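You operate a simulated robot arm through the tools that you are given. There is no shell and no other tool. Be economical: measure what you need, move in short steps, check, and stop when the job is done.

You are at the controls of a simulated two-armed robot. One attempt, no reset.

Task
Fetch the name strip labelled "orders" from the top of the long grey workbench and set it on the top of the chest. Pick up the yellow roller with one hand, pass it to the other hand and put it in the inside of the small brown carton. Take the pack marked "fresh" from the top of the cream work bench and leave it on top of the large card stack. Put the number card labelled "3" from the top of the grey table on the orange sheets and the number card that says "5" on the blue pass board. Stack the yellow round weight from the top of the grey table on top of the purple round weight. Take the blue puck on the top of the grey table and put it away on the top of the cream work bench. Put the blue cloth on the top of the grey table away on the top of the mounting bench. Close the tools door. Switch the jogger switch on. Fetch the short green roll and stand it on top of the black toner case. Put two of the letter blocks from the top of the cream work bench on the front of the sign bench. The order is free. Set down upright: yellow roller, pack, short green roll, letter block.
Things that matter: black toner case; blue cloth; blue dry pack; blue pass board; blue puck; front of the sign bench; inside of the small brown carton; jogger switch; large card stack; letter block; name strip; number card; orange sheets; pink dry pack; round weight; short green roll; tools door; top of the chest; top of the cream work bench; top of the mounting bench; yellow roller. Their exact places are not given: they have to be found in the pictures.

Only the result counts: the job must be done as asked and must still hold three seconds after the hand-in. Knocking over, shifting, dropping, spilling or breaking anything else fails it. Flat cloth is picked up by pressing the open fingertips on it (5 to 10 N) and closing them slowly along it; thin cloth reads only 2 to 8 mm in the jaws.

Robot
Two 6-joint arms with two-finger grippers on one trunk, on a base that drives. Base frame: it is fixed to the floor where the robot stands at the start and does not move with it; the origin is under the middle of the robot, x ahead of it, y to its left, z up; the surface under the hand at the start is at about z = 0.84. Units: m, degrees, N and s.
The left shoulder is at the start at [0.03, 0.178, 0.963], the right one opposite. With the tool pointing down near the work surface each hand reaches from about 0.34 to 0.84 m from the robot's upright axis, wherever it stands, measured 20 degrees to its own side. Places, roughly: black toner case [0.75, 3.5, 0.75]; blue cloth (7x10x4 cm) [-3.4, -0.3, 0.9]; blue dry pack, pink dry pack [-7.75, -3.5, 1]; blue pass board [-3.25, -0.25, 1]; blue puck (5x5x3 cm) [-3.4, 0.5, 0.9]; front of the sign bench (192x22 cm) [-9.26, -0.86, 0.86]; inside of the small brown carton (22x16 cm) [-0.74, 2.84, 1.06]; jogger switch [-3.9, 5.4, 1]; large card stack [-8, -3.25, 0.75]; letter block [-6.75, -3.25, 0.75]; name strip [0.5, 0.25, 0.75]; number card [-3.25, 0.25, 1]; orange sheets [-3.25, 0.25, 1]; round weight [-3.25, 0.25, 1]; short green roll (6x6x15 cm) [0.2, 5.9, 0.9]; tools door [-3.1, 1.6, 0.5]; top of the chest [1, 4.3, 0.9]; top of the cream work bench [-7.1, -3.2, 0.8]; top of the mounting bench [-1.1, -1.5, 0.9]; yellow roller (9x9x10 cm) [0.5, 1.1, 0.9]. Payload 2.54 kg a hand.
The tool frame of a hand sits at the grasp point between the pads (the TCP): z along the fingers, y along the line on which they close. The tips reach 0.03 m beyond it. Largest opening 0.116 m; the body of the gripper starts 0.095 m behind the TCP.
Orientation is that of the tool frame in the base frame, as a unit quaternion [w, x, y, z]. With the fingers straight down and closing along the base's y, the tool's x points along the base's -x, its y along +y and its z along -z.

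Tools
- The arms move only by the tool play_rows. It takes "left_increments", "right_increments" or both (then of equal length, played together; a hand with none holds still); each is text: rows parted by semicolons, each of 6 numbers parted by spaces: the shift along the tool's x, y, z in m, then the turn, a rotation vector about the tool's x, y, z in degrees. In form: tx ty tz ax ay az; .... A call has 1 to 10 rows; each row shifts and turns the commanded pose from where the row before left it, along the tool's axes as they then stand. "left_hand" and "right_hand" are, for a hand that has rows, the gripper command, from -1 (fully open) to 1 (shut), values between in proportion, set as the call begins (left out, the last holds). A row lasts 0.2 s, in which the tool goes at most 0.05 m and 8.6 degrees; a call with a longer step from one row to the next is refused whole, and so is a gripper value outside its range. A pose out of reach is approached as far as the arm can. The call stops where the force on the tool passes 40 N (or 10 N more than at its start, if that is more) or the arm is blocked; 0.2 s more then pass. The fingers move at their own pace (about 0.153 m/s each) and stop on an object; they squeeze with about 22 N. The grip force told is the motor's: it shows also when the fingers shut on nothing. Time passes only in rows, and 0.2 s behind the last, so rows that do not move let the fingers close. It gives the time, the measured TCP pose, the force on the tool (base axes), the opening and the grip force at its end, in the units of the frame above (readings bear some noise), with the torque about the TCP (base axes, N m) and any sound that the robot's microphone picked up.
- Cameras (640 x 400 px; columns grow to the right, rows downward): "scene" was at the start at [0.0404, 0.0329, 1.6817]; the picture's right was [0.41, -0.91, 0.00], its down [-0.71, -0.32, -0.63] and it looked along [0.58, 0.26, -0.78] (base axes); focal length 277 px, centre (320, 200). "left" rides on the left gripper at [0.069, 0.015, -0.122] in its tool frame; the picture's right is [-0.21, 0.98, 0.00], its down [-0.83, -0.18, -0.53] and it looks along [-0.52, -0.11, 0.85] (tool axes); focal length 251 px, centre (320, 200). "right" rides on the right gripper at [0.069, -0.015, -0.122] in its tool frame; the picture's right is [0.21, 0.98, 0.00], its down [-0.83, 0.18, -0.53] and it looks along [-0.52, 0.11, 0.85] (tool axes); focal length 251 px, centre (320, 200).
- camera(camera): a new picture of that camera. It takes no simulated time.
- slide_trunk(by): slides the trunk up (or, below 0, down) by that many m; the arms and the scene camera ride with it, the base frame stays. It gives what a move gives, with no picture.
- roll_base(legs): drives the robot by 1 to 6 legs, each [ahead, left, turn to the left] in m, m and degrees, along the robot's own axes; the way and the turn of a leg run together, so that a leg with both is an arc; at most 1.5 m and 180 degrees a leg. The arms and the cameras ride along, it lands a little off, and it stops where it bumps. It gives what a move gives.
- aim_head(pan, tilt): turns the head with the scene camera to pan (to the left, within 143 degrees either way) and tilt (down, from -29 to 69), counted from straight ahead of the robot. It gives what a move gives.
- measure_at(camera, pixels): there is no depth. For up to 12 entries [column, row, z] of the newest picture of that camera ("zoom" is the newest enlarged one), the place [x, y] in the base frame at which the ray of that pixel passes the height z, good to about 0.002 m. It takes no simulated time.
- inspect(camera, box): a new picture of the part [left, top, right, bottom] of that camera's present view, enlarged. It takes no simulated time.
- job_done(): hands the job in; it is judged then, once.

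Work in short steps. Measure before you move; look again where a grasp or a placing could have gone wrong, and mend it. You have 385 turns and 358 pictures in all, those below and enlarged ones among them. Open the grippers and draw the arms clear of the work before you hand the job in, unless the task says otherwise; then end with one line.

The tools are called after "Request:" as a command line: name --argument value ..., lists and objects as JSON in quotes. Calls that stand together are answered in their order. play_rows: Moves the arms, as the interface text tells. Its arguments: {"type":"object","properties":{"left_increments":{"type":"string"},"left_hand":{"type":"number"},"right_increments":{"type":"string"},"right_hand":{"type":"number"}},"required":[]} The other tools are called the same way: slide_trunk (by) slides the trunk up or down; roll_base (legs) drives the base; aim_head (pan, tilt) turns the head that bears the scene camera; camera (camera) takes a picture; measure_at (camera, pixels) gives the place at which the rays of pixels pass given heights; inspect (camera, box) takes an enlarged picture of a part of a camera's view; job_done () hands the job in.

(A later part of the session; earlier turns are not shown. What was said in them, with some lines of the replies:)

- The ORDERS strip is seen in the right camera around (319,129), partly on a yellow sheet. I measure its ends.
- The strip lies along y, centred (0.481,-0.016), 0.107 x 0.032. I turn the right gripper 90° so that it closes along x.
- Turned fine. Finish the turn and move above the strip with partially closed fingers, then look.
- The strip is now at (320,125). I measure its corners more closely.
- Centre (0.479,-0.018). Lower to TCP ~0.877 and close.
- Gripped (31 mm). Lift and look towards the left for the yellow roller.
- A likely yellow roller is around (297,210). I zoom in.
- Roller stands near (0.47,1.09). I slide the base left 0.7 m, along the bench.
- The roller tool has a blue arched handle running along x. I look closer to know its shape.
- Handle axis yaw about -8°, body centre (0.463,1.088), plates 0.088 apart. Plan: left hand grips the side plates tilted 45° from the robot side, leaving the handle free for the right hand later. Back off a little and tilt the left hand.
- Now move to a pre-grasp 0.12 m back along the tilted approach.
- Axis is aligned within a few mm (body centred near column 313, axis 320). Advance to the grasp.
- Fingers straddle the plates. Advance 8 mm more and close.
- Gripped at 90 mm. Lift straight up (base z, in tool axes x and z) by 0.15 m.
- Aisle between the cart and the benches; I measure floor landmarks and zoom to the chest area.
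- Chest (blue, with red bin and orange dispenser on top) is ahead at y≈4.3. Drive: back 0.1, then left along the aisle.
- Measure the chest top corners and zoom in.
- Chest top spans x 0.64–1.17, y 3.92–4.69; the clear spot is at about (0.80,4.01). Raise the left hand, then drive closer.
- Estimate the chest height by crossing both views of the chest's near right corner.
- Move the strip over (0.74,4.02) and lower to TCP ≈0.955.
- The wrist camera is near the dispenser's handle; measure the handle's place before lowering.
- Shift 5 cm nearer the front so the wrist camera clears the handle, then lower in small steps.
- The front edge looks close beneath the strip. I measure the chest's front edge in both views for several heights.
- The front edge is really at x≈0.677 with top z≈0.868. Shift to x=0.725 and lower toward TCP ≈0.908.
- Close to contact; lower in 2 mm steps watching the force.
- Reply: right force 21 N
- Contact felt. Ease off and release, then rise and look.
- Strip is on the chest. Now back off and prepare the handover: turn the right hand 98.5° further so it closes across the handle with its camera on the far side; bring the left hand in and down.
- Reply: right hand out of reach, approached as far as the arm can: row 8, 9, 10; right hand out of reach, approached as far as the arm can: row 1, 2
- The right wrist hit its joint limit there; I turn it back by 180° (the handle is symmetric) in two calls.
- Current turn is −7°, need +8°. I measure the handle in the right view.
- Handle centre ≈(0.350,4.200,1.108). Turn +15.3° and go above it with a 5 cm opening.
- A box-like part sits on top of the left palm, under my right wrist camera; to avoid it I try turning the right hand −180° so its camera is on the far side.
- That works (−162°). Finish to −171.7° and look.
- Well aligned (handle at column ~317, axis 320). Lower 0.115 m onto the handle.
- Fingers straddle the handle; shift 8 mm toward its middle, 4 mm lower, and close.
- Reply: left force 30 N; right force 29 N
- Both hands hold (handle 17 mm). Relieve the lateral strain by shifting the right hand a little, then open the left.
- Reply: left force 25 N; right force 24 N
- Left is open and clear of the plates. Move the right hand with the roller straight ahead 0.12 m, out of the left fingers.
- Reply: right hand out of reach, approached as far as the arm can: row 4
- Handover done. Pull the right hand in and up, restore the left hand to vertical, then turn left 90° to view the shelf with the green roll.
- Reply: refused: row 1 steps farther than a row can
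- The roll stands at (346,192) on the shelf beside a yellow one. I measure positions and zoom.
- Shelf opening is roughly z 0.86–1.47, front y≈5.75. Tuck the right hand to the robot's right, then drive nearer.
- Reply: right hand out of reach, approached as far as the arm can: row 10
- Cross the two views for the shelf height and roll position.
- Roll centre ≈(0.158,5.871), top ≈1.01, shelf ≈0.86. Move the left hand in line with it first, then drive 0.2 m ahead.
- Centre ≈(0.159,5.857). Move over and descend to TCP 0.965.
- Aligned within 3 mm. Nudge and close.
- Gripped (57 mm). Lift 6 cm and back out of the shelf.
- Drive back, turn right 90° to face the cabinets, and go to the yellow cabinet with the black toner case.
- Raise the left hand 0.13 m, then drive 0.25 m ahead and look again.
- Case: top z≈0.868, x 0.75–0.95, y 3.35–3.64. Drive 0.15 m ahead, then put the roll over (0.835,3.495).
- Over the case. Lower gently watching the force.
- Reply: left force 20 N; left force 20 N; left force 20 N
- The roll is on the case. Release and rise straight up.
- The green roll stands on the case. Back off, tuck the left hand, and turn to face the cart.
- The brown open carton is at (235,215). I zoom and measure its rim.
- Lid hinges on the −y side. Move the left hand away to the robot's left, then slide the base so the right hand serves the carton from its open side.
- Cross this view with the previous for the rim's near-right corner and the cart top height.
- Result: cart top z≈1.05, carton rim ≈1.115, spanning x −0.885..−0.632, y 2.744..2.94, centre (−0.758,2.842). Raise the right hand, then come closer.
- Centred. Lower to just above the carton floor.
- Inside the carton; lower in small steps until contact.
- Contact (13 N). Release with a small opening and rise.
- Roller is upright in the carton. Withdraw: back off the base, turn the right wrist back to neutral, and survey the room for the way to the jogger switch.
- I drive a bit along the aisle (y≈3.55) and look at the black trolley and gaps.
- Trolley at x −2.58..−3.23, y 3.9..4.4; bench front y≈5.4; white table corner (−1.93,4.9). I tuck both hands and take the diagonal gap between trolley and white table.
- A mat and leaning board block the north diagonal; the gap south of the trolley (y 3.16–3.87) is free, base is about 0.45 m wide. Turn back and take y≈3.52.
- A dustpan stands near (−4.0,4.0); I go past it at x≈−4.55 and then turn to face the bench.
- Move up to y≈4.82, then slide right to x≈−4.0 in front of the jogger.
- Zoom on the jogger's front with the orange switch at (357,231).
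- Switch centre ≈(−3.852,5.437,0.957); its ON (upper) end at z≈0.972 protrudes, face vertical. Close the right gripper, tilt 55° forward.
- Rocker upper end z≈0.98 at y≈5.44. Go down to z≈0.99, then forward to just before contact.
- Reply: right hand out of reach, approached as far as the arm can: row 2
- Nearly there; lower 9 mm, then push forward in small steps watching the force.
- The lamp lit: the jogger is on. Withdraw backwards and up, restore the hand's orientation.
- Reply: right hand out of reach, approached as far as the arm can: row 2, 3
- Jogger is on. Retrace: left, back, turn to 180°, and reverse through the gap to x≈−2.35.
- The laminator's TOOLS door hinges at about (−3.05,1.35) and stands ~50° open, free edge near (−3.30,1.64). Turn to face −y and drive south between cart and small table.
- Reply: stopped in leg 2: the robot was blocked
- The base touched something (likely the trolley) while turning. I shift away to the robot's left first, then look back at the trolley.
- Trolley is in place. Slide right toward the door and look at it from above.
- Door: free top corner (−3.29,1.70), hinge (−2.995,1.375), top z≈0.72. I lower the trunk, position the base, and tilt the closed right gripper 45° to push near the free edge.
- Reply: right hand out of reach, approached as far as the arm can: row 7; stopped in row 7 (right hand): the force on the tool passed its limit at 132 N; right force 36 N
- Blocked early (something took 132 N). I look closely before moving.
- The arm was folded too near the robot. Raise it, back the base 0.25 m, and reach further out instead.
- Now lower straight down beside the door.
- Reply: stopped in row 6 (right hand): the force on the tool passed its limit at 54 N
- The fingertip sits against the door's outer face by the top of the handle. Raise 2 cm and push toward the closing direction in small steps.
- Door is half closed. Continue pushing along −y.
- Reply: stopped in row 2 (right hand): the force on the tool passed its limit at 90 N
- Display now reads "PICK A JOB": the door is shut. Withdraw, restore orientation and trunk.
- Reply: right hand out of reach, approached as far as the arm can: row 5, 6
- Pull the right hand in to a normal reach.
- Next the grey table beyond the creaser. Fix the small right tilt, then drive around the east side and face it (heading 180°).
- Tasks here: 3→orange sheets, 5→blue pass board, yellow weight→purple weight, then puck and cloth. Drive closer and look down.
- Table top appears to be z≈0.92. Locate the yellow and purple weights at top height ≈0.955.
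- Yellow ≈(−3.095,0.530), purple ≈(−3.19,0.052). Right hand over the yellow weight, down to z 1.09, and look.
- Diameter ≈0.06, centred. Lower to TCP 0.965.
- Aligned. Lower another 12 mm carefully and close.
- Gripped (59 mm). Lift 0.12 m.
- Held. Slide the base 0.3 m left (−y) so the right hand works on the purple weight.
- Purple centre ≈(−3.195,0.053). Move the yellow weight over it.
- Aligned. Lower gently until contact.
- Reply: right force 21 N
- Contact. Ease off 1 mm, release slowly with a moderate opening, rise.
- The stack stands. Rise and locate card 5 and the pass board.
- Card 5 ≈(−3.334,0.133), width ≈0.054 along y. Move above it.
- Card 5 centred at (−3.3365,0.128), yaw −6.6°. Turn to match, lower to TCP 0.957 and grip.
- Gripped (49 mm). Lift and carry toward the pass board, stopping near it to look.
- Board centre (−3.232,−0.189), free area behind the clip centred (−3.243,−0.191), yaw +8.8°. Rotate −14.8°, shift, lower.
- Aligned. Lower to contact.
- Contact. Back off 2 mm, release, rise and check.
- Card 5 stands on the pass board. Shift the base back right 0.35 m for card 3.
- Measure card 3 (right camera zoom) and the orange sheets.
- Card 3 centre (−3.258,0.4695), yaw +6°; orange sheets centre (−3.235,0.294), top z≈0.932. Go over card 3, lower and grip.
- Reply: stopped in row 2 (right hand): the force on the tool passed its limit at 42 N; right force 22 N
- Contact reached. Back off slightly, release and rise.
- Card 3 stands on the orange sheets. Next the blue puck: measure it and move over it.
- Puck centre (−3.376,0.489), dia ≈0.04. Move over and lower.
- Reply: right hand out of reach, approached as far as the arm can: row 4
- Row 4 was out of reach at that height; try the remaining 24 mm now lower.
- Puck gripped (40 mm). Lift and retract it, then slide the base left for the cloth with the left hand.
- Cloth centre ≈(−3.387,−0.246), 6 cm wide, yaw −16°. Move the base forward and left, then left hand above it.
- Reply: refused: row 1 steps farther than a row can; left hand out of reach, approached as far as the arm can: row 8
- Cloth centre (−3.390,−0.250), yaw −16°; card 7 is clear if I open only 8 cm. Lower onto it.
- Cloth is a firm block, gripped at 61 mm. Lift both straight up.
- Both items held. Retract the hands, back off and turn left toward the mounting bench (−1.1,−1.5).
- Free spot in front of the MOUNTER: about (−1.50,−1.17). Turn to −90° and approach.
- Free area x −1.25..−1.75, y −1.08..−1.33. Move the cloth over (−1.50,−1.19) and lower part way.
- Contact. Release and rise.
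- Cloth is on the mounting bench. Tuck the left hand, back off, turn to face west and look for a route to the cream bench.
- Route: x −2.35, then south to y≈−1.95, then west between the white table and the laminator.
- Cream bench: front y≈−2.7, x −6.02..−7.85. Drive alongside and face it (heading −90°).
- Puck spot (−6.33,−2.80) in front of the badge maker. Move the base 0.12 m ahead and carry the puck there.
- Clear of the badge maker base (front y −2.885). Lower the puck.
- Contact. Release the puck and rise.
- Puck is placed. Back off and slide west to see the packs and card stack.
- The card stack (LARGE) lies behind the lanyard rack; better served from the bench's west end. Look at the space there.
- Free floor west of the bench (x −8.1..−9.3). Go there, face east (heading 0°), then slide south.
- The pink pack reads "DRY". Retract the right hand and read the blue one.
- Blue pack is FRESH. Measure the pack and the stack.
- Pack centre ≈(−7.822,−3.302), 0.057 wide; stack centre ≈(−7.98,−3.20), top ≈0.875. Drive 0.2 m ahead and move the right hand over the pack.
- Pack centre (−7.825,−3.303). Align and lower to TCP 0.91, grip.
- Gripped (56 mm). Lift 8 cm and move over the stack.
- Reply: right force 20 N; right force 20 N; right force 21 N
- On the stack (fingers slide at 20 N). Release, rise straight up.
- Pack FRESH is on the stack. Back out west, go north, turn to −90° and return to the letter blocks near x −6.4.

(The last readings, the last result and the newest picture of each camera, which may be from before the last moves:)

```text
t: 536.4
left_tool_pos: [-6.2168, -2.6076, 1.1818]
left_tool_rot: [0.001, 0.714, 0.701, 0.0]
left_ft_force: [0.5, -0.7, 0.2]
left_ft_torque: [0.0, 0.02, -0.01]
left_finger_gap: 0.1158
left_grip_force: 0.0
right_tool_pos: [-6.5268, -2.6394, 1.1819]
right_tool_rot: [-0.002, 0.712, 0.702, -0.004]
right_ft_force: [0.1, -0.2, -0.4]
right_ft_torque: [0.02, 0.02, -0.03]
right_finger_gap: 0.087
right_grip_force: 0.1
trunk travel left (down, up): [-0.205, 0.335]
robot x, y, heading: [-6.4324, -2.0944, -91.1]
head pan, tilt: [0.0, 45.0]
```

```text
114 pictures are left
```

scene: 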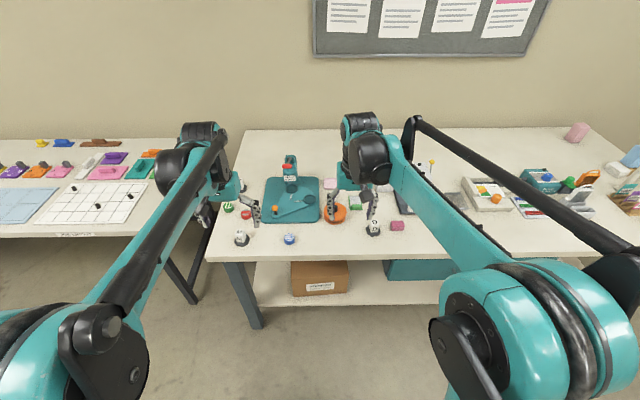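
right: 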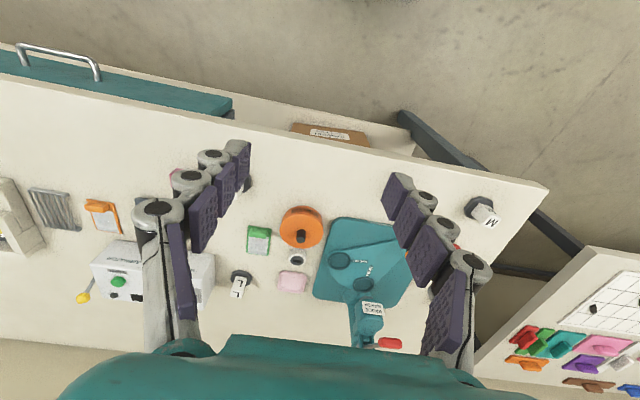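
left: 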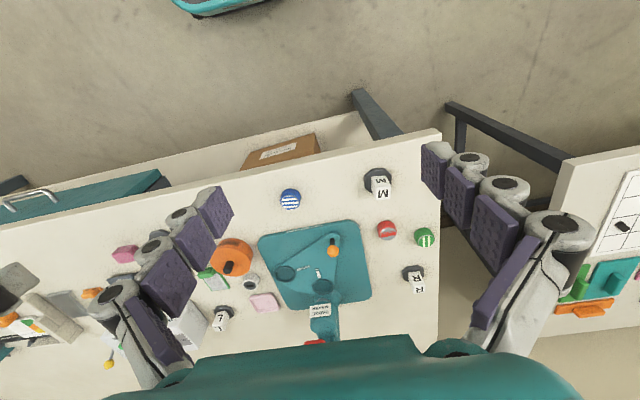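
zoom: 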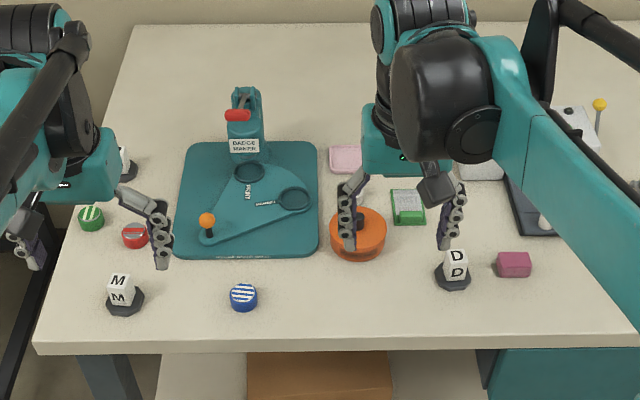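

M ≈(−6.14,−2.80) for the left hand, D ≈(−6.66,−2.84) for the right. Move closer and bring both hands above.

Request:
roll_base --legs '[[0.08, 0, 1]]'

Request:
play_rows --left_increments "-0.028 0.019 0 0 0 0;-0.028 0.019 0 0 0 0;-0.028 0.019 0 0 0 0;-0.028 0.019 0 0 0 0;0 0 0.04 0 0 0;0 0 0.04 0 0 0;0 0 0.04 0 0 0;0 0 0.03 0 0 0;0 0 0 0 0 0" --right_increments "-0.03 -0.033 0 0 0 0;-0.03 -0.033 0 0 0 0;-0.03 -0.033 0 0 0 0;-0.03 -0.033 0 0 0 0;0 0 0.04 0 0 0;0 0 0.04 0 0 0;0 0 0.04 0 0 0;0 0 0.03 0 0 0;0 0 0 0 0 0" --left_hand -0.2 --right_hand -0.2

Request:
camera --camera "left"

Request:
camera --camera "right"

```text
t: 537.5
left_tool_pos: [-6.2092, -2.6861, 1.1807]
left_tool_rot: [0.001, 0.708, 0.707, 0.001]
left_ft_force: [0.2, 0.1, 0.7]
left_ft_torque: [0.09, 0.01, 0.02]
left_finger_gap: 0.1162
left_grip_force: 0.1
right_tool_pos: [-6.5168, -2.7228, 1.1801]
right_tool_rot: [-0.002, 0.706, 0.708, -0.004]
right_ft_force: [0.0, 0.0, -0.1]
right_ft_torque: [0.04, 0.0, 0.0]
right_finger_gap: 0.0869
right_grip_force: 0.1
trunk travel left (down, up): [-0.205, 0.335]
robot x, y, heading: [-6.4371, -2.1718, -89.9]
head pan, tilt: [0.0, 45.0]
```

```text
t: 539.5
left_tool_pos: [-6.1327, -2.7942, 1.0314]
left_tool_rot: [0.002, 0.707, 0.707, -0.001]
left_ft_force: [-0.5, 0.4, 0.0]
left_ft_torque: [-0.03, -0.01, -0.02]
left_finger_gap: 0.0695
left_grip_force: 0.1
right_tool_pos: [-6.6489, -2.8417, 1.0328]
right_tool_rot: [-0.002, 0.706, 0.708, -0.005]
right_ft_force: [-0.5, -0.2, -0.2]
right_ft_torque: [-0.07, -0.01, 0.01]
right_finger_gap: 0.0696
right_grip_force: 0.0
trunk travel left (down, up): [-0.205, 0.335]
robot x, y, heading: [-6.4353, -2.1776, -89.9]
head pan, tilt: [0.0, 45.0]
```

```text
113 pictures are left
```

left: 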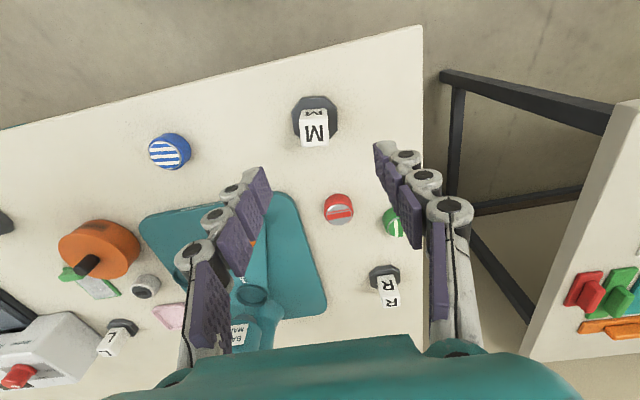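

```text
112 pictures are left
```

right: 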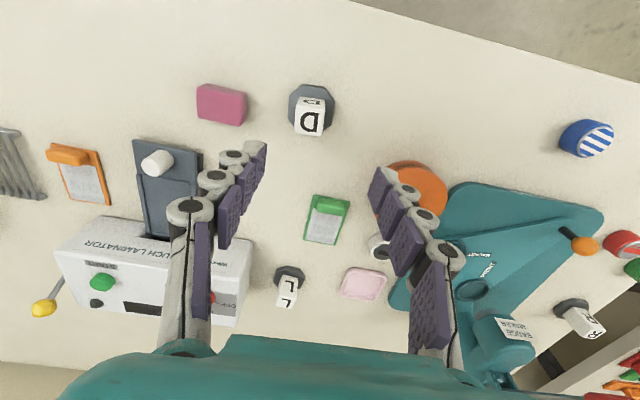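

Request:
inspect --camera "left" --box '[270, 80, 360, 160]'

Request:
measure_at --camera "zoom" --pixels '[[218, 240, 0.9], [345, 240, 0.9], [345, 310, 0.9], [220, 312, 0.9], [160, 190, 0.84], [395, 190, 0.84], [220, 165, 0.86], [340, 165, 0.86]]'

Request:
inspect --camera "right" --box '[265, 65, 355, 145]'

Request:
measure_at --camera "zoom" --pixels '[[215, 265, 0.9], [350, 265, 0.9], [350, 345, 0.9], [160, 200, 0.84], [395, 200, 0.84]]'

```text
5.00 times, centred on (315, 120) of left
```

zoom: 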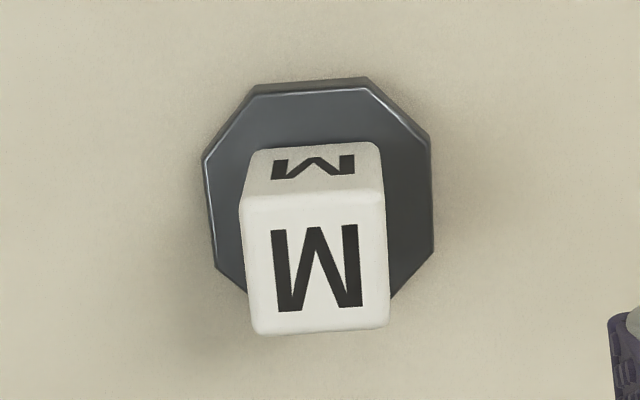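

```text
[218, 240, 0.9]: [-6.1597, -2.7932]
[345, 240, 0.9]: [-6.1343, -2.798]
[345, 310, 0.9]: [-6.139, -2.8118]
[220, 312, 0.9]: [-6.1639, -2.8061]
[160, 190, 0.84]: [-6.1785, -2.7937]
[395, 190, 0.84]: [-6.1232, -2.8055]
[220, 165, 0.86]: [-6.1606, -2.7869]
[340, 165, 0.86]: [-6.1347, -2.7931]
```

```text
5.00 times, centred on (310, 105) of right
```

zoom: 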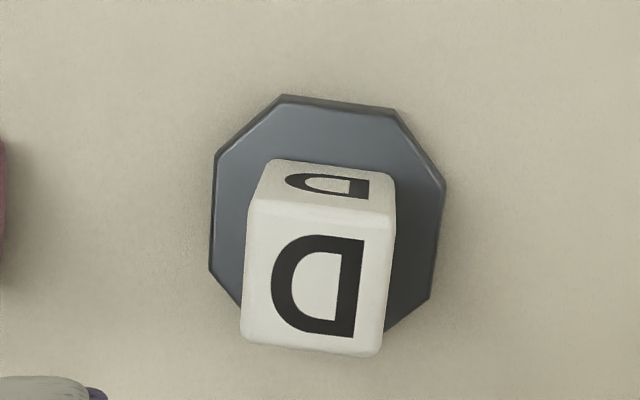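

```text
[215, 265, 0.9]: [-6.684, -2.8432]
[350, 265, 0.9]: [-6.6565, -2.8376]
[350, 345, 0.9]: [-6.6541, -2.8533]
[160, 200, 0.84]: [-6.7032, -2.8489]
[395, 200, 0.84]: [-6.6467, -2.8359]
```

Request:
measure_at --camera "zoom" --pixels '[[250, 202, 0.89], [397, 215, 0.89], [380, 355, 0.89], [241, 343, 0.89], [328, 205, 0.845], [211, 215, 0.845], [445, 235, 0.845]]'

Request:
measure_at --camera "left" --pixels '[[314.4, 132.6, 0.88], [314.4, 132.6, 0.89], [299.6, 120, 0.89], [327.6, 119, 0.89], [315, 116.5, 0.845]]'

```text
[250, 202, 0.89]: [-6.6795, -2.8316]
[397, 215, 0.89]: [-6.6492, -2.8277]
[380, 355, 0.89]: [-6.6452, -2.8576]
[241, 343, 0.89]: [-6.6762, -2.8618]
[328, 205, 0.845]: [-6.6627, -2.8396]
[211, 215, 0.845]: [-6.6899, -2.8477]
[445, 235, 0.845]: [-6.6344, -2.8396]
```

```text
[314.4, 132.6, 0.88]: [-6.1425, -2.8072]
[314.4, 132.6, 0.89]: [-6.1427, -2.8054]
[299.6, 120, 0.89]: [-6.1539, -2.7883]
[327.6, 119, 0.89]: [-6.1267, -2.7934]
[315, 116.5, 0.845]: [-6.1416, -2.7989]
```

D centre (−6.6625,−2.844) yaw +7°, M centre (−6.1425,−2.803) yaw −10°. Align both and lower to TCP ≈0.90.

Request:
play_rows --left_increments "-0.0088 -0.0098 0 0 0 5;0 0 0.04 0 0 5;0 0 0.04 0 0 0;0 0 0.03 0 0 0;0 0 0.02 0 0 0;0 0 0 0 0 0" --right_increments "-0.002 -0.0136 0 0 0 -7;0 0 0.04 0 0 0;0 0 0.04 0 0 0;0 0 0.03 0 0 0;0 0 0.02 0 0 0;0 0 0 0 0 0"

Request:
camera --camera "left"

Request:
camera --camera "right"

```text
t: 540.9
left_tool_pos: [-6.1429, -2.8055, 0.9007]
left_tool_rot: [0.001, 0.766, 0.643, 0.0]
left_ft_force: [-0.6, 1.2, -0.3]
left_ft_torque: [0.0, 0.02, 0.0]
left_finger_gap: 0.0696
left_grip_force: 0.2
right_tool_pos: [-6.6646, -2.8453, 0.9029]
right_tool_rot: [-0.001, 0.661, 0.75, -0.004]
right_ft_force: [0.2, -0.4, -0.3]
right_ft_torque: [0.01, 0.01, 0.03]
right_finger_gap: 0.0696
right_grip_force: 0.0
trunk travel left (down, up): [-0.205, 0.335]
robot x, y, heading: [-6.4376, -2.1729, -89.9]
head pan, tilt: [0.0, 45.0]
```

```text
109 pictures are left
```

left: 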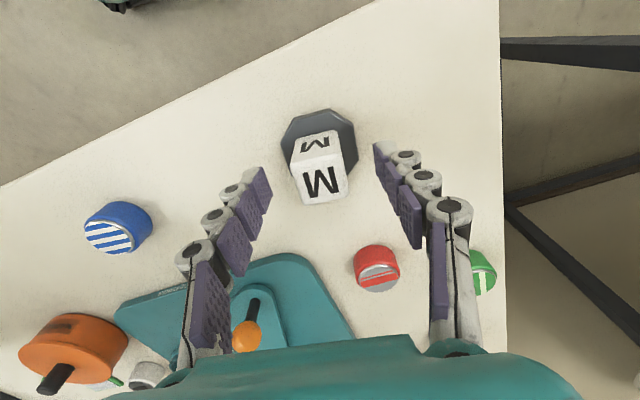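

```text
108 pictures are left
```

right: 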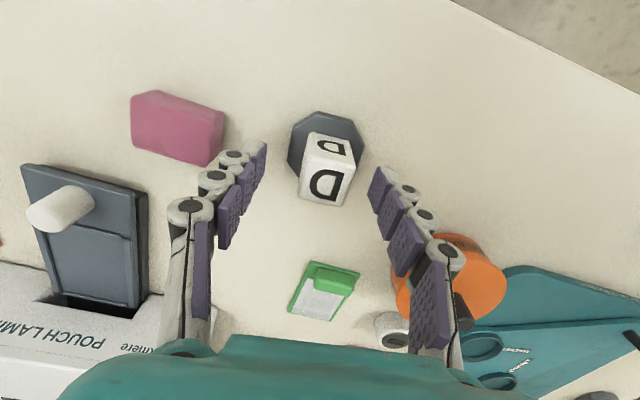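

Both are aligned. Lower 12 mm and close both grippers.

Request:
play_rows --left_increments "0 0 0.006 0 0 0;0 0 0.006 0 0 0;0 0 0 0 0 0" --right_increments "0 0 0.006 0 0 0;0 0 0.007 0 0 0;0 0 0 0 0 0"

Request:
play_rows --left_increments "0 0 0 0 0 0;0 0 0 0 0 0;0 0 0 0 0 0" --right_increments "0 0 0 0 0 0;0 0 0 0 0 0;0 0 0 0 0 0" --left_hand 1 --right_hand 1

Request:
play_rows --left_increments "0 0 -0.02 0 0 0;0 0 -0.03 0 0 0;0 0 -0.045 0 0 0;0 0 -0.045 0 0 0;0 0 -0.045 0 0 0;0 0 0 0 0 0" --right_increments "0 0 -0.02 0 0 0;0 0 -0.03 0 0 0;0 0 -0.045 0 0 0;0 0 -0.045 0 0 0;0 0 -0.045 0 0 0;0 0 0 0 0 0"

Request:
camera --camera "left"

Request:
camera --camera "right"

```text
t: 541.7
left_tool_pos: [-6.1432, -2.8054, 0.8897]
left_tool_rot: [0.001, 0.766, 0.643, 0.0]
left_ft_force: [0.2, 0.2, 0.3]
left_ft_torque: [0.01, 0.02, -0.01]
left_finger_gap: 0.0695
left_grip_force: 0.0
right_tool_pos: [-6.6635, -2.8459, 0.8901]
right_tool_rot: [-0.002, 0.661, 0.751, -0.004]
right_ft_force: [-1.3, -0.2, 0.1]
right_ft_torque: [-0.02, -0.02, -0.01]
right_finger_gap: 0.0696
right_grip_force: 0.0
trunk travel left (down, up): [-0.205, 0.335]
robot x, y, heading: [-6.4324, -2.1702, -90.2]
head pan, tilt: [0.0, 45.0]
```

```text
t: 542.5
left_tool_pos: [-6.1427, -2.8064, 0.8891]
left_tool_rot: [0.001, 0.766, 0.643, 0.0]
left_ft_force: [1.1, -1.5, 3.3]
left_ft_torque: [-0.01, -0.15, -0.01]
left_finger_gap: 0.0296
left_grip_force: 22.2
right_tool_pos: [-6.6634, -2.8455, 0.8891]
right_tool_rot: [-0.002, 0.661, 0.75, -0.004]
right_ft_force: [0.7, -0.6, -0.7]
right_ft_torque: [-0.03, 0.02, 0.0]
right_finger_gap: 0.0294
right_grip_force: 21.9
trunk travel left (down, up): [-0.205, 0.335]
robot x, y, heading: [-6.4348, -2.1748, -89.9]
head pan, tilt: [0.0, 45.0]
```

```text
t: 543.9
left_tool_pos: [-6.1428, -2.8068, 1.0744]
left_tool_rot: [0.001, 0.766, 0.643, 0.0]
left_ft_force: [0.0, -0.5, -4.7]
left_ft_torque: [0.04, 0.01, -0.01]
left_finger_gap: 0.0296
left_grip_force: 22.1
right_tool_pos: [-6.6618, -2.8451, 1.0739]
right_tool_rot: [-0.003, 0.662, 0.75, -0.004]
right_ft_force: [0.1, -0.3, -4.6]
right_ft_torque: [0.05, 0.04, 0.02]
right_finger_gap: 0.0295
right_grip_force: 21.7
trunk travel left (down, up): [-0.205, 0.335]
robot x, y, heading: [-6.4346, -2.1769, -89.8]
head pan, tilt: [0.0, 45.0]
```

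```text
107 pictures are left
```

left: 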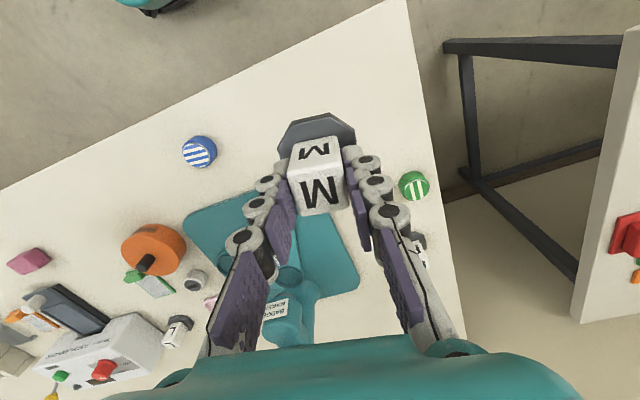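

```text
106 pictures are left
```

right: 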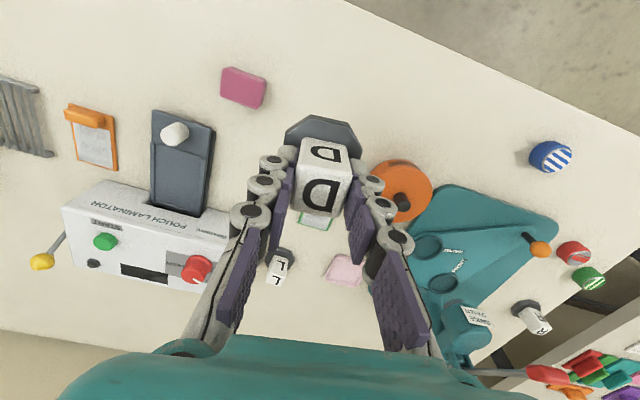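

Both blocks held. Raise and tuck them, back off, turn west and drive to the sign bench.

Request:
play_rows --left_increments "0.04 0 -0.025 0 0 0;0.04 0 -0.025 0 0 0;0.04 0 -0.02 0 0 0;0.04 0 0 0 0 0" --right_increments "0.04 0 -0.025 0 0 0;0.04 0 -0.025 0 0 0;0.04 0 -0.02 0 0 0;0.04 0 0 0 0 0"

Request:
roll_base --legs '[[-0.3, 0, 0], [0, 0, -90], [1.0, 0, 0], [0.9, 0, 0]]'

Request:
aim_head --pan -20 --tilt 32

Request:
camera --camera "scene"

```text
t: 544.9
left_tool_pos: [-6.1149, -2.6457, 1.1455]
left_tool_rot: [0.002, 0.766, 0.643, -0.001]
left_ft_force: [0.8, 1.1, -3.4]
left_ft_torque: [-0.08, -0.01, 0.02]
left_finger_gap: 0.0297
left_grip_force: 22.1
right_tool_pos: [-6.6808, -2.683, 1.1435]
right_tool_rot: [-0.001, 0.661, 0.751, -0.004]
right_ft_force: [-0.5, 0.7, -3.3]
right_ft_torque: [-0.05, -0.03, -0.01]
right_finger_gap: 0.0295
right_grip_force: 21.2
trunk travel left (down, up): [-0.205, 0.335]
robot x, y, heading: [-6.4342, -2.1748, -89.8]
head pan, tilt: [0.0, 45.0]
```

```text
t: 559.9
left_tool_pos: [-8.8198, -2.1986, 1.1442]
left_tool_rot: [0.001, 0.996, -0.087, -0.001]
left_ft_force: [0.3, -0.4, -4.6]
left_ft_torque: [-0.03, -0.01, 0.01]
left_finger_gap: 0.0295
left_grip_force: 21.8
right_tool_pos: [-8.8577, -1.6319, 1.143]
right_tool_rot: [-0.004, 0.998, 0.063, -0.001]
right_ft_force: [0.9, -0.6, -4.0]
right_ft_torque: [0.04, 0.02, 0.03]
right_finger_gap: 0.0294
right_grip_force: 21.7
trunk travel left (down, up): [-0.205, 0.335]
robot x, y, heading: [-8.3445, -1.8757, -180.1]
head pan, tilt: [0.0, 45.0]
```

```text
t: 560.7
left_tool_pos: [-8.8192, -2.1989, 1.145]
left_tool_rot: [0.0, 0.996, -0.087, -0.001]
left_ft_force: [-0.1, 0.2, -2.9]
left_ft_torque: [0.02, 0.03, 0.02]
left_finger_gap: 0.0296
left_grip_force: 22.0
right_tool_pos: [-8.8567, -1.6324, 1.1417]
right_tool_rot: [-0.004, 0.998, 0.062, -0.002]
right_ft_force: [0.2, 0.4, -3.2]
right_ft_torque: [0.01, 0.03, -0.03]
right_finger_gap: 0.0295
right_grip_force: 22.0
trunk travel left (down, up): [-0.205, 0.335]
robot x, y, heading: [-8.3452, -1.8824, -180.0]
head pan, tilt: [-20.0, 32.0]
```

```text
105 pictures are left
```

scene: 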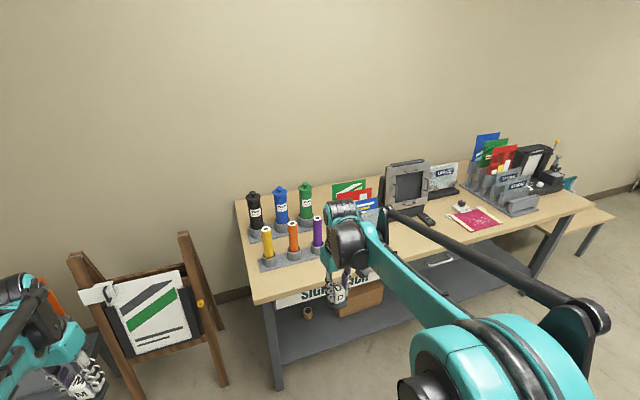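

Request:
roll_base --legs '[[0, -0.9, 0]]'

Request:
aim_head --pan 0 --tilt 42

Request:
camera --camera "scene"

Request:
measure_at --camera "scene" --pixels '[[320, 290, 0.83], [200, 285, 0.83], [480, 285, 0.83]]'

```text
t: 565.5
left_tool_pos: [-8.8198, -1.2947, 1.1452]
left_tool_rot: [0.0, 0.996, -0.085, -0.002]
left_ft_force: [0.3, 0.0, -4.4]
left_ft_torque: [-0.01, 0.04, 0.01]
left_finger_gap: 0.0295
left_grip_force: 21.9
right_tool_pos: [-8.8615, -0.7285, 1.1424]
right_tool_rot: [-0.005, 0.998, 0.066, -0.001]
right_ft_force: [-0.2, 0.1, -3.4]
right_ft_torque: [0.01, 0.01, -0.02]
right_finger_gap: 0.0296
right_grip_force: 22.1
trunk travel left (down, up): [-0.205, 0.335]
robot x, y, heading: [-8.3485, -0.9715, -179.8]
head pan, tilt: [-20.0, 32.0]
```

```text
t: 566.3
left_tool_pos: [-8.8203, -1.2949, 1.145]
left_tool_rot: [0.001, 0.996, -0.085, -0.002]
left_ft_force: [0.4, 0.1, -4.1]
left_ft_torque: [0.0, 0.03, 0.0]
left_finger_gap: 0.0295
left_grip_force: 22.1
right_tool_pos: [-8.8596, -0.7278, 1.1427]
right_tool_rot: [-0.004, 0.998, 0.065, -0.002]
right_ft_force: [-0.6, -0.9, -4.6]
right_ft_torque: [-0.03, -0.02, 0.02]
right_finger_gap: 0.0297
right_grip_force: 22.7
trunk travel left (down, up): [-0.205, 0.335]
robot x, y, heading: [-8.3485, -0.9756, -179.9]
head pan, tilt: [0.0, 42.0]
```

```text
104 pictures are left
```

scene: 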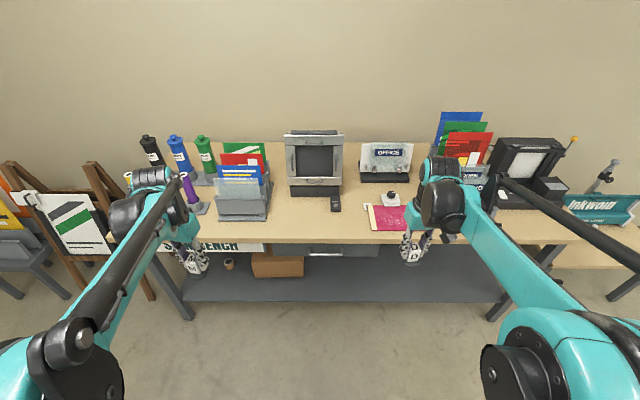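

```text
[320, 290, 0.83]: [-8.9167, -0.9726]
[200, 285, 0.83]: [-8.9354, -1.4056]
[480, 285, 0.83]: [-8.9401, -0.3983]
```

Request:
measure_at --camera "scene" --pixels '[[300, 241, 0.84], [300, 241, 0.86], [290, 226, 0.85], [345, 226, 0.85], [265, 221, 0.85], [370, 230, 0.85], [215, 220, 0.85], [460, 232, 0.85], [336, 212, 0.85]]'

Request:
inspect --camera "scene" --box '[190, 160, 460, 260]'

```text
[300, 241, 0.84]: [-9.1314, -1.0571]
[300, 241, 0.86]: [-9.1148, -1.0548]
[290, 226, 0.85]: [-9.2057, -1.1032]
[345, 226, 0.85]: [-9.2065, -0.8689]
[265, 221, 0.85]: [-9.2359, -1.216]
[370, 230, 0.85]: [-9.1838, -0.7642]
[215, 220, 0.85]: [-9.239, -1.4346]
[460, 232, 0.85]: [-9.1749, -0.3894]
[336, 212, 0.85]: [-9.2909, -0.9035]
```

```text
2.37 times, centred on (325, 210) of scene
```

zoom: 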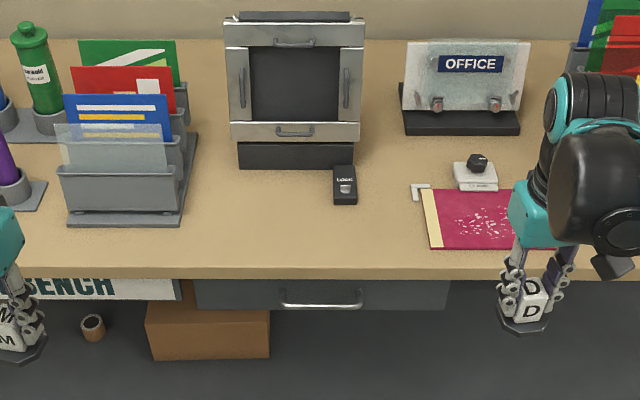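

Free spots on the front strip: M at (−9.235,−1.12), D at (−9.225,−0.87). Drive 0.2 m ahead and bring both hands above.

Request:
roll_base --legs '[[0.2, 0, 0]]'

Request:
play_rows --left_increments "-0.0403 -0.0227 0 0 0 0;-0.0403 -0.0227 0 0 0 0;-0.0403 -0.0227 0 0 0 0;-0.0403 -0.0227 0 0 0 0;-0.0403 -0.0227 0 0 0 0;-0.0403 -0.0227 0 0 0 0;0 0 0.04 0 0 0;0 0 0.04 0 0 0;0 0 0.03 0 0 0;0 0 0 0 0 0" --right_increments "-0.0303 0.0199 0 0 0 0;-0.0303 0.0199 0 0 0 0;-0.0303 0.0199 0 0 0 0;-0.0303 0.0199 0 0 0 0;-0.0303 0.0199 0 0 0 0;-0.0303 0.0199 0 0 0 0;0 0 0.04 0 0 0;0 0 0.04 0 0 0;0 0 0.03 0 0 0;0 0 0 0 0 0"

Request:
camera --camera "scene"

Request:
inspect --camera "scene" --box '[200, 130, 440, 290]'

Request:
camera --camera "right"

Request:
camera --camera "left"

```text
t: 567.9
left_tool_pos: [-9.0221, -1.2959, 1.1428]
left_tool_rot: [0.001, 0.996, -0.085, 0.001]
left_ft_force: [-0.1, 0.6, -4.4]
left_ft_torque: [0.06, -0.03, 0.02]
left_finger_gap: 0.0295
left_grip_force: 21.9
right_tool_pos: [-9.0619, -0.729, 1.1422]
right_tool_rot: [-0.004, 0.998, 0.066, -0.001]
right_ft_force: [-0.6, 0.3, -3.2]
right_ft_torque: [0.02, -0.02, 0.01]
right_finger_gap: 0.0296
right_grip_force: 22.0
trunk travel left (down, up): [-0.205, 0.335]
robot x, y, heading: [-8.5488, -0.972, -179.4]
head pan, tilt: [0.0, 42.0]
```

```text
t: 570.1
left_tool_pos: [-9.2359, -1.1216, 1.0322]
left_tool_rot: [0.001, 0.996, -0.084, -0.001]
left_ft_force: [1.1, -0.4, -3.7]
left_ft_torque: [-0.01, -0.01, 0.03]
left_finger_gap: 0.0293
left_grip_force: 21.7
right_tool_pos: [-9.2255, -0.8721, 1.0321]
right_tool_rot: [-0.004, 0.998, 0.067, -0.001]
right_ft_force: [0.4, 0.0, -3.4]
right_ft_torque: [-0.01, 0.01, -0.03]
right_finger_gap: 0.0294
right_grip_force: 22.0
trunk travel left (down, up): [-0.205, 0.335]
robot x, y, heading: [-8.546, -0.9745, -179.7]
head pan, tilt: [0.0, 42.0]
```

```text
102 pictures are left
```

scene: 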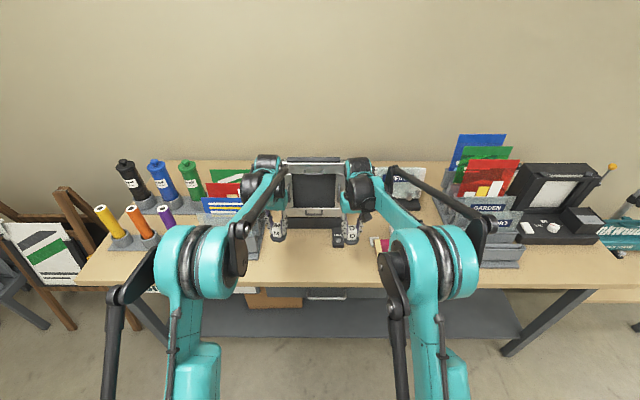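

```text
2.50 times, centred on (320, 210) of scene
```

zoom: 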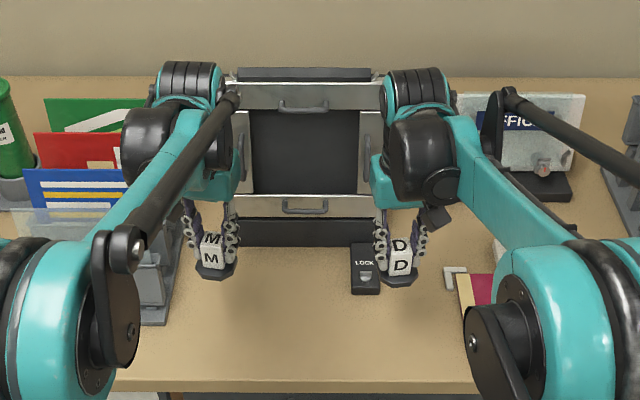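

```text
100 pictures are left
```

right: 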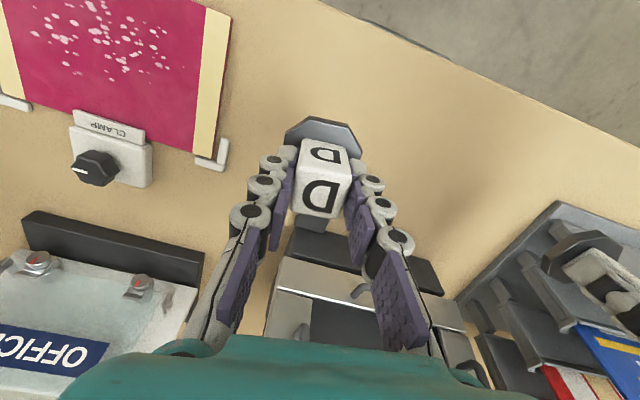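

```text
99 pictures are left
```

left: 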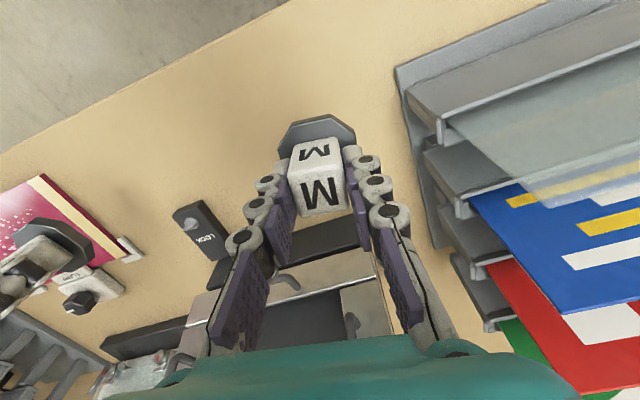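

Request:
measure_at --camera "left" --pixels '[[175, 211, 0.85], [200, 200, 0.85], [240, 243, 0.85], [215, 258, 0.85], [397, 70, 0.85], [437, 240, 0.85], [150, 87, 0.84], [290, 1, 0.84]]'

Request:
measure_at --camera "right" --pixels '[[222, 140, 0.85], [230, 10, 0.84], [460, 65, 0.84], [455, 300, 0.85], [560, 205, 0.85]]'

```text
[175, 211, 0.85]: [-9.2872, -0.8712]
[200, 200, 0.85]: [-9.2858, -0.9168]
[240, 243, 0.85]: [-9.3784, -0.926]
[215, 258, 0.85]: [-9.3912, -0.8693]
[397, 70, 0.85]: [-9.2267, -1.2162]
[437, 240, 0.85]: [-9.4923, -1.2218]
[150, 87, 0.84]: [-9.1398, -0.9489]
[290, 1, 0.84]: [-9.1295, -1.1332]
```

```text
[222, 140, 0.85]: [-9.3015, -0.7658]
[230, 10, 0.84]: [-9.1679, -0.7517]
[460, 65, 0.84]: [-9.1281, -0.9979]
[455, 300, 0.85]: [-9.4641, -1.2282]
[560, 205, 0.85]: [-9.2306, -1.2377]
```

Spots are clear. Lower both hands.

Request:
play_rows --left_increments "0 0 0.04 0 0 0;0 0 0.035 0 0 0;0 0 0.02 0 0 0;0 0 0 0 0 0" --right_increments "0 0 0.04 0 0 0;0 0 0.035 0 0 0;0 0 0.02 0 0 0;0 0 0 0 0 0"

Request:
inspect --camera "scene" --box '[240, 190, 400, 290]'

```text
t: 571.1
left_tool_pos: [-9.2359, -1.1222, 0.9386]
left_tool_rot: [0.001, 0.996, -0.084, -0.001]
left_ft_force: [0.6, 0.8, -3.5]
left_ft_torque: [-0.02, 0.02, -0.03]
left_finger_gap: 0.0297
left_grip_force: 22.3
right_tool_pos: [-9.227, -0.8715, 0.9364]
right_tool_rot: [-0.005, 0.998, 0.067, -0.001]
right_ft_force: [0.4, 0.6, -4.9]
right_ft_torque: [0.0, 0.02, 0.01]
right_finger_gap: 0.0296
right_grip_force: 22.1
trunk travel left (down, up): [-0.205, 0.335]
robot x, y, heading: [-8.5508, -0.9773, -179.8]
head pan, tilt: [0.0, 42.0]
```

```text
4.00 times, centred on (320, 240) of scene
```

zoom: 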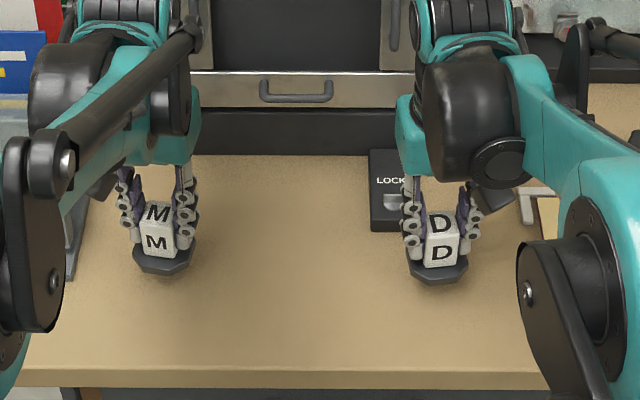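

Request:
play_rows --left_increments "0 0 0.007 0 0 0;0 0 0.007 0 0 0;0 0 0 0 0 0" --right_increments "0 0 0.007 0 0 0;0 0 0.005 0 0 0;0 0 0 0 0 0"

Request:
play_rows --left_increments "0 0 0.005 0 0 0;0 0 0.004 0 0 0;0 0 0 0 0 0" --right_increments "0 0 0.005 0 0 0;0 0 0.004 0 0 0;0 0 0 0 0 0"

Request:
play_rows --left_increments "0 0 0.004 0 0 0;0 0 0.003 0 0 0;0 0 0 0 0 0" --right_increments "0 0 0.004 0 0 0;0 0 0.003 0 0 0;0 0 0 0 0 0"

```text
t: 571.9
left_tool_pos: [-9.2361, -1.1218, 0.9251]
left_tool_rot: [0.002, 0.996, -0.085, -0.001]
left_ft_force: [0.3, -0.6, -3.8]
left_ft_torque: [0.04, 0.01, 0.01]
left_finger_gap: 0.0294
left_grip_force: 22.1
right_tool_pos: [-9.2265, -0.8694, 0.9257]
right_tool_rot: [-0.004, 0.998, 0.066, -0.002]
right_ft_force: [0.2, -0.3, -4.0]
right_ft_torque: [0.0, -0.02, -0.02]
right_finger_gap: 0.0295
right_grip_force: 22.6
trunk travel left (down, up): [-0.205, 0.335]
robot x, y, heading: [-8.5447, -0.9765, -179.6]
head pan, tilt: [0.0, 42.0]
```

```text
t: 572.7
left_tool_pos: [-9.2365, -1.1228, 0.9163]
left_tool_rot: [0.001, 0.996, -0.085, 0.0]
left_ft_force: [0.4, 0.0, -4.2]
left_ft_torque: [0.0, -0.02, -0.01]
left_finger_gap: 0.0294
left_grip_force: 21.9
right_tool_pos: [-9.2259, -0.8706, 0.9158]
right_tool_rot: [-0.004, 0.998, 0.066, -0.001]
right_ft_force: [0.6, 0.3, -2.9]
right_ft_torque: [0.0, -0.01, 0.04]
right_finger_gap: 0.0294
right_grip_force: 22.1
trunk travel left (down, up): [-0.205, 0.335]
robot x, y, heading: [-8.549, -0.9745, -179.8]
head pan, tilt: [0.0, 42.0]
```

```text
t: 573.5
left_tool_pos: [-9.2357, -1.1226, 0.9107]
left_tool_rot: [0.0, 0.996, -0.085, -0.001]
left_ft_force: [0.2, 0.0, -2.4]
left_ft_torque: [0.01, -0.04, 0.01]
left_finger_gap: 0.0292
left_grip_force: 21.8
right_tool_pos: [-9.2275, -0.8711, 0.9104]
right_tool_rot: [-0.005, 0.998, 0.066, -0.003]
right_ft_force: [-5.1, 0.2, 11.4]
right_ft_torque: [0.0, -0.11, 0.01]
right_finger_gap: 0.0295
right_grip_force: 22.4
trunk travel left (down, up): [-0.205, 0.335]
robot x, y, heading: [-8.5469, -0.973, -179.5]
head pan, tilt: [0.0, 42.0]
```

Right block has contact; left needs a touch more.

Request:
play_rows --left_increments "0 0 0.002 0 0 0;0 0 0 0 0 0" --right_increments "0 0 -0.001 0 0 0;0 0 0 0 0 0"

Request:
play_rows --left_increments "0 0 0.001 0 0 0;0 0 0 0 0 0"

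```text
t: 574.1
left_tool_pos: [-9.2357, -1.1232, 0.9086]
left_tool_rot: [0.0, 0.996, -0.084, -0.002]
left_ft_force: [-4.7, -2.2, 20.6]
left_ft_torque: [-0.09, 0.09, 0.01]
left_finger_gap: 0.0297
left_grip_force: 22.0
right_tool_pos: [-9.2261, -0.87, 0.9101]
right_tool_rot: [-0.004, 0.998, 0.066, -0.002]
right_ft_force: [0.2, 0.2, -3.9]
right_ft_torque: [-0.03, 0.03, 0.0]
right_finger_gap: 0.0296
right_grip_force: 22.5
trunk travel left (down, up): [-0.205, 0.335]
robot x, y, heading: [-8.5469, -0.9771, -179.6]
head pan, tilt: [0.0, 42.0]
```

```text
t: 574.7
left_tool_pos: [-9.2351, -1.122, 0.9081]
left_tool_rot: [0.001, 0.996, -0.084, -0.002]
left_ft_force: [-4.9, -3.4, 20.3]
left_ft_torque: [-0.09, 0.19, -0.03]
left_finger_gap: 0.0294
left_grip_force: 21.9
right_tool_pos: [-9.2251, -0.8699, 0.9095]
right_tool_rot: [-0.004, 0.998, 0.066, -0.002]
right_ft_force: [0.5, 0.2, -3.3]
right_ft_torque: [0.04, -0.04, -0.01]
right_finger_gap: 0.0297
right_grip_force: 22.0
trunk travel left (down, up): [-0.205, 0.335]
robot x, y, heading: [-8.5496, -0.9726, -179.4]
head pan, tilt: [0.0, 42.0]
```

Both are down. Ease off the left, release both with modest opening, and rise.

Request:
play_rows --left_increments "0 0 -0.002 0 0 0;0 0 0 0 0 0" --right_increments "0 0 0 0 0 0;0 0 0 0 0 0"

Request:
play_rows --left_increments "0 0 0 0 0 0;0 0 0 0 0 0;0 0 -0.03 0 0 0;0 0 -0.04 0 0 0;0 0 -0.045 0 0 0;0 0 -0.045 0 0 0;0.03 0 -0.02 0 0 0;0.04 0 0 0 0 0;0.04 0 0 0 0 0" --right_increments "0 0 0 0 0 0;0 0 0 0 0 0;0 0 -0.03 0 0 0;0 0 -0.04 0 0 0;0 0 -0.045 0 0 0;0 0 -0.045 0 0 0;0.03 0 -0.02 0 0 0;0.04 0 0 0 0 0;0.04 0 0 0 0 0" --left_hand -0.1 --right_hand -0.1

Request:
inspect --camera "scene" --box '[240, 190, 400, 290]'

Request:
camera --camera "right"

```text
t: 575.3
left_tool_pos: [-9.2353, -1.1221, 0.9075]
left_tool_rot: [0.0, 0.996, -0.085, -0.001]
left_ft_force: [-0.6, 0.1, -4.1]
left_ft_torque: [0.02, 0.01, 0.01]
left_finger_gap: 0.0297
left_grip_force: 22.3
right_tool_pos: [-9.226, -0.8698, 0.91]
right_tool_rot: [-0.005, 0.998, 0.066, -0.001]
right_ft_force: [0.0, -1.2, -1.2]
right_ft_torque: [-0.07, 0.03, 0.0]
right_finger_gap: 0.0296
right_grip_force: 22.4
trunk travel left (down, up): [-0.205, 0.335]
robot x, y, heading: [-8.5513, -0.9711, -179.7]
head pan, tilt: [0.0, 42.0]
```

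```text
t: 577.3
left_tool_pos: [-9.1228, -1.1384, 1.0894]
left_tool_rot: [0.0, 0.996, -0.084, -0.003]
left_ft_force: [0.0, 0.1, 1.0]
left_ft_torque: [-0.01, 0.06, 0.03]
left_finger_gap: 0.0636
left_grip_force: 0.0
right_tool_pos: [-9.1118, -0.8568, 1.0929]
right_tool_rot: [-0.005, 0.998, 0.066, -0.003]
right_ft_force: [0.7, -0.1, 0.4]
right_ft_torque: [0.02, 0.05, -0.03]
right_finger_gap: 0.0639
right_grip_force: 0.0
trunk travel left (down, up): [-0.205, 0.335]
robot x, y, heading: [-8.5511, -0.9718, -179.7]
head pan, tilt: [0.0, 42.0]
```

```text
4.00 times, centred on (320, 240) of scene
```

zoom: 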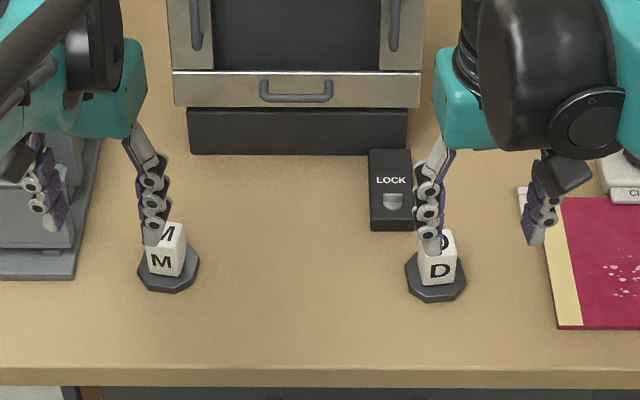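

```text
96 pictures are left
```

right: 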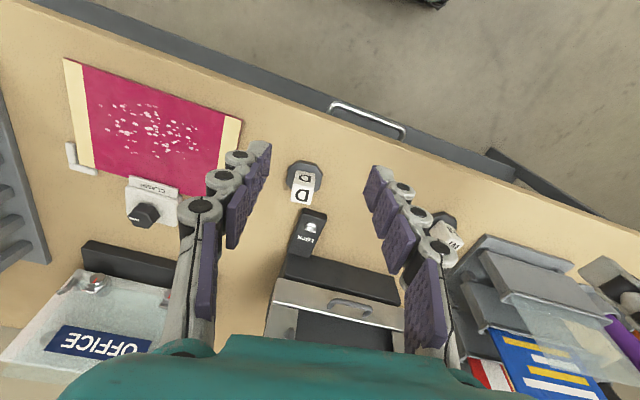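

Both blocks stand upright on the front strip. Back off, open the grippers fully and take a last look.

Request:
roll_base --legs '[[-0.4, 0, 0]]'

Request:
play_rows --left_increments "0 0 -0.03 0 0 0;0 0 0 0 0 0;0 0 0 0 0 0" --right_increments "0 0 -0.03 0 0 0;0 0 0 0 0 0;0 0 0 0 0 0" --left_hand -1 --right_hand -1

Request:
camera --camera "scene"

```text
t: 579.8
left_tool_pos: [-8.73, -1.1386, 1.0882]
left_tool_rot: [0.001, 0.997, -0.083, 0.0]
left_ft_force: [0.1, 0.1, -0.3]
left_ft_torque: [0.01, 0.02, -0.02]
left_finger_gap: 0.0638
left_grip_force: 0.0
right_tool_pos: [-8.7198, -0.8555, 1.0912]
right_tool_rot: [-0.004, 0.998, 0.068, -0.002]
right_ft_force: [0.7, 0.1, -0.4]
right_ft_torque: [-0.02, 0.02, 0.0]
right_finger_gap: 0.0639
right_grip_force: 0.0
trunk travel left (down, up): [-0.205, 0.335]
robot x, y, heading: [-8.1522, -0.971, -179.7]
head pan, tilt: [0.0, 42.0]
```

```text
t: 580.6
left_tool_pos: [-8.7303, -1.1377, 1.1206]
left_tool_rot: [0.0, 0.997, -0.083, -0.001]
left_ft_force: [0.6, -0.3, -0.5]
left_ft_torque: [0.0, -0.01, 0.02]
left_finger_gap: 0.1159
left_grip_force: 0.1
right_tool_pos: [-8.7196, -0.8567, 1.1214]
right_tool_rot: [-0.004, 0.998, 0.068, -0.002]
right_ft_force: [0.8, 0.6, 0.6]
right_ft_torque: [0.01, 0.03, 0.02]
right_finger_gap: 0.1161
right_grip_force: 0.1
trunk travel left (down, up): [-0.205, 0.335]
robot x, y, heading: [-8.1553, -0.9727, -179.5]
head pan, tilt: [0.0, 42.0]
```

```text
95 pictures are left
```

scene: 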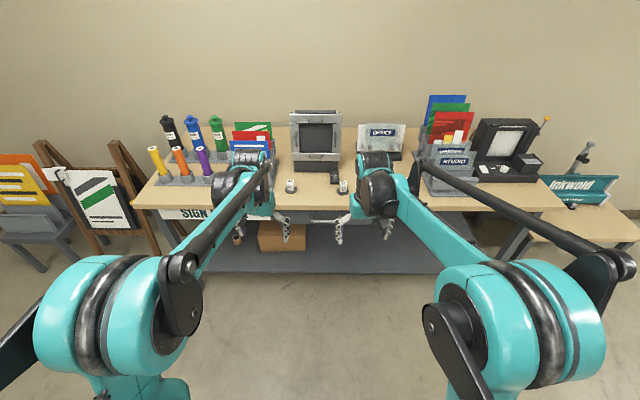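

All parts of the task have been carried out and checked in pictures; the hands are open and clear. I hand in.

Request:
job_done

```text
The job is handed in.
```

All eleven tasks were carried out, each checked in pictures as I went, and the job is handed in; I did not revisit the earlier stations before handing in. The base touched something once while turning near the cardboard trolley, and a later check showed the trolley had not moved.
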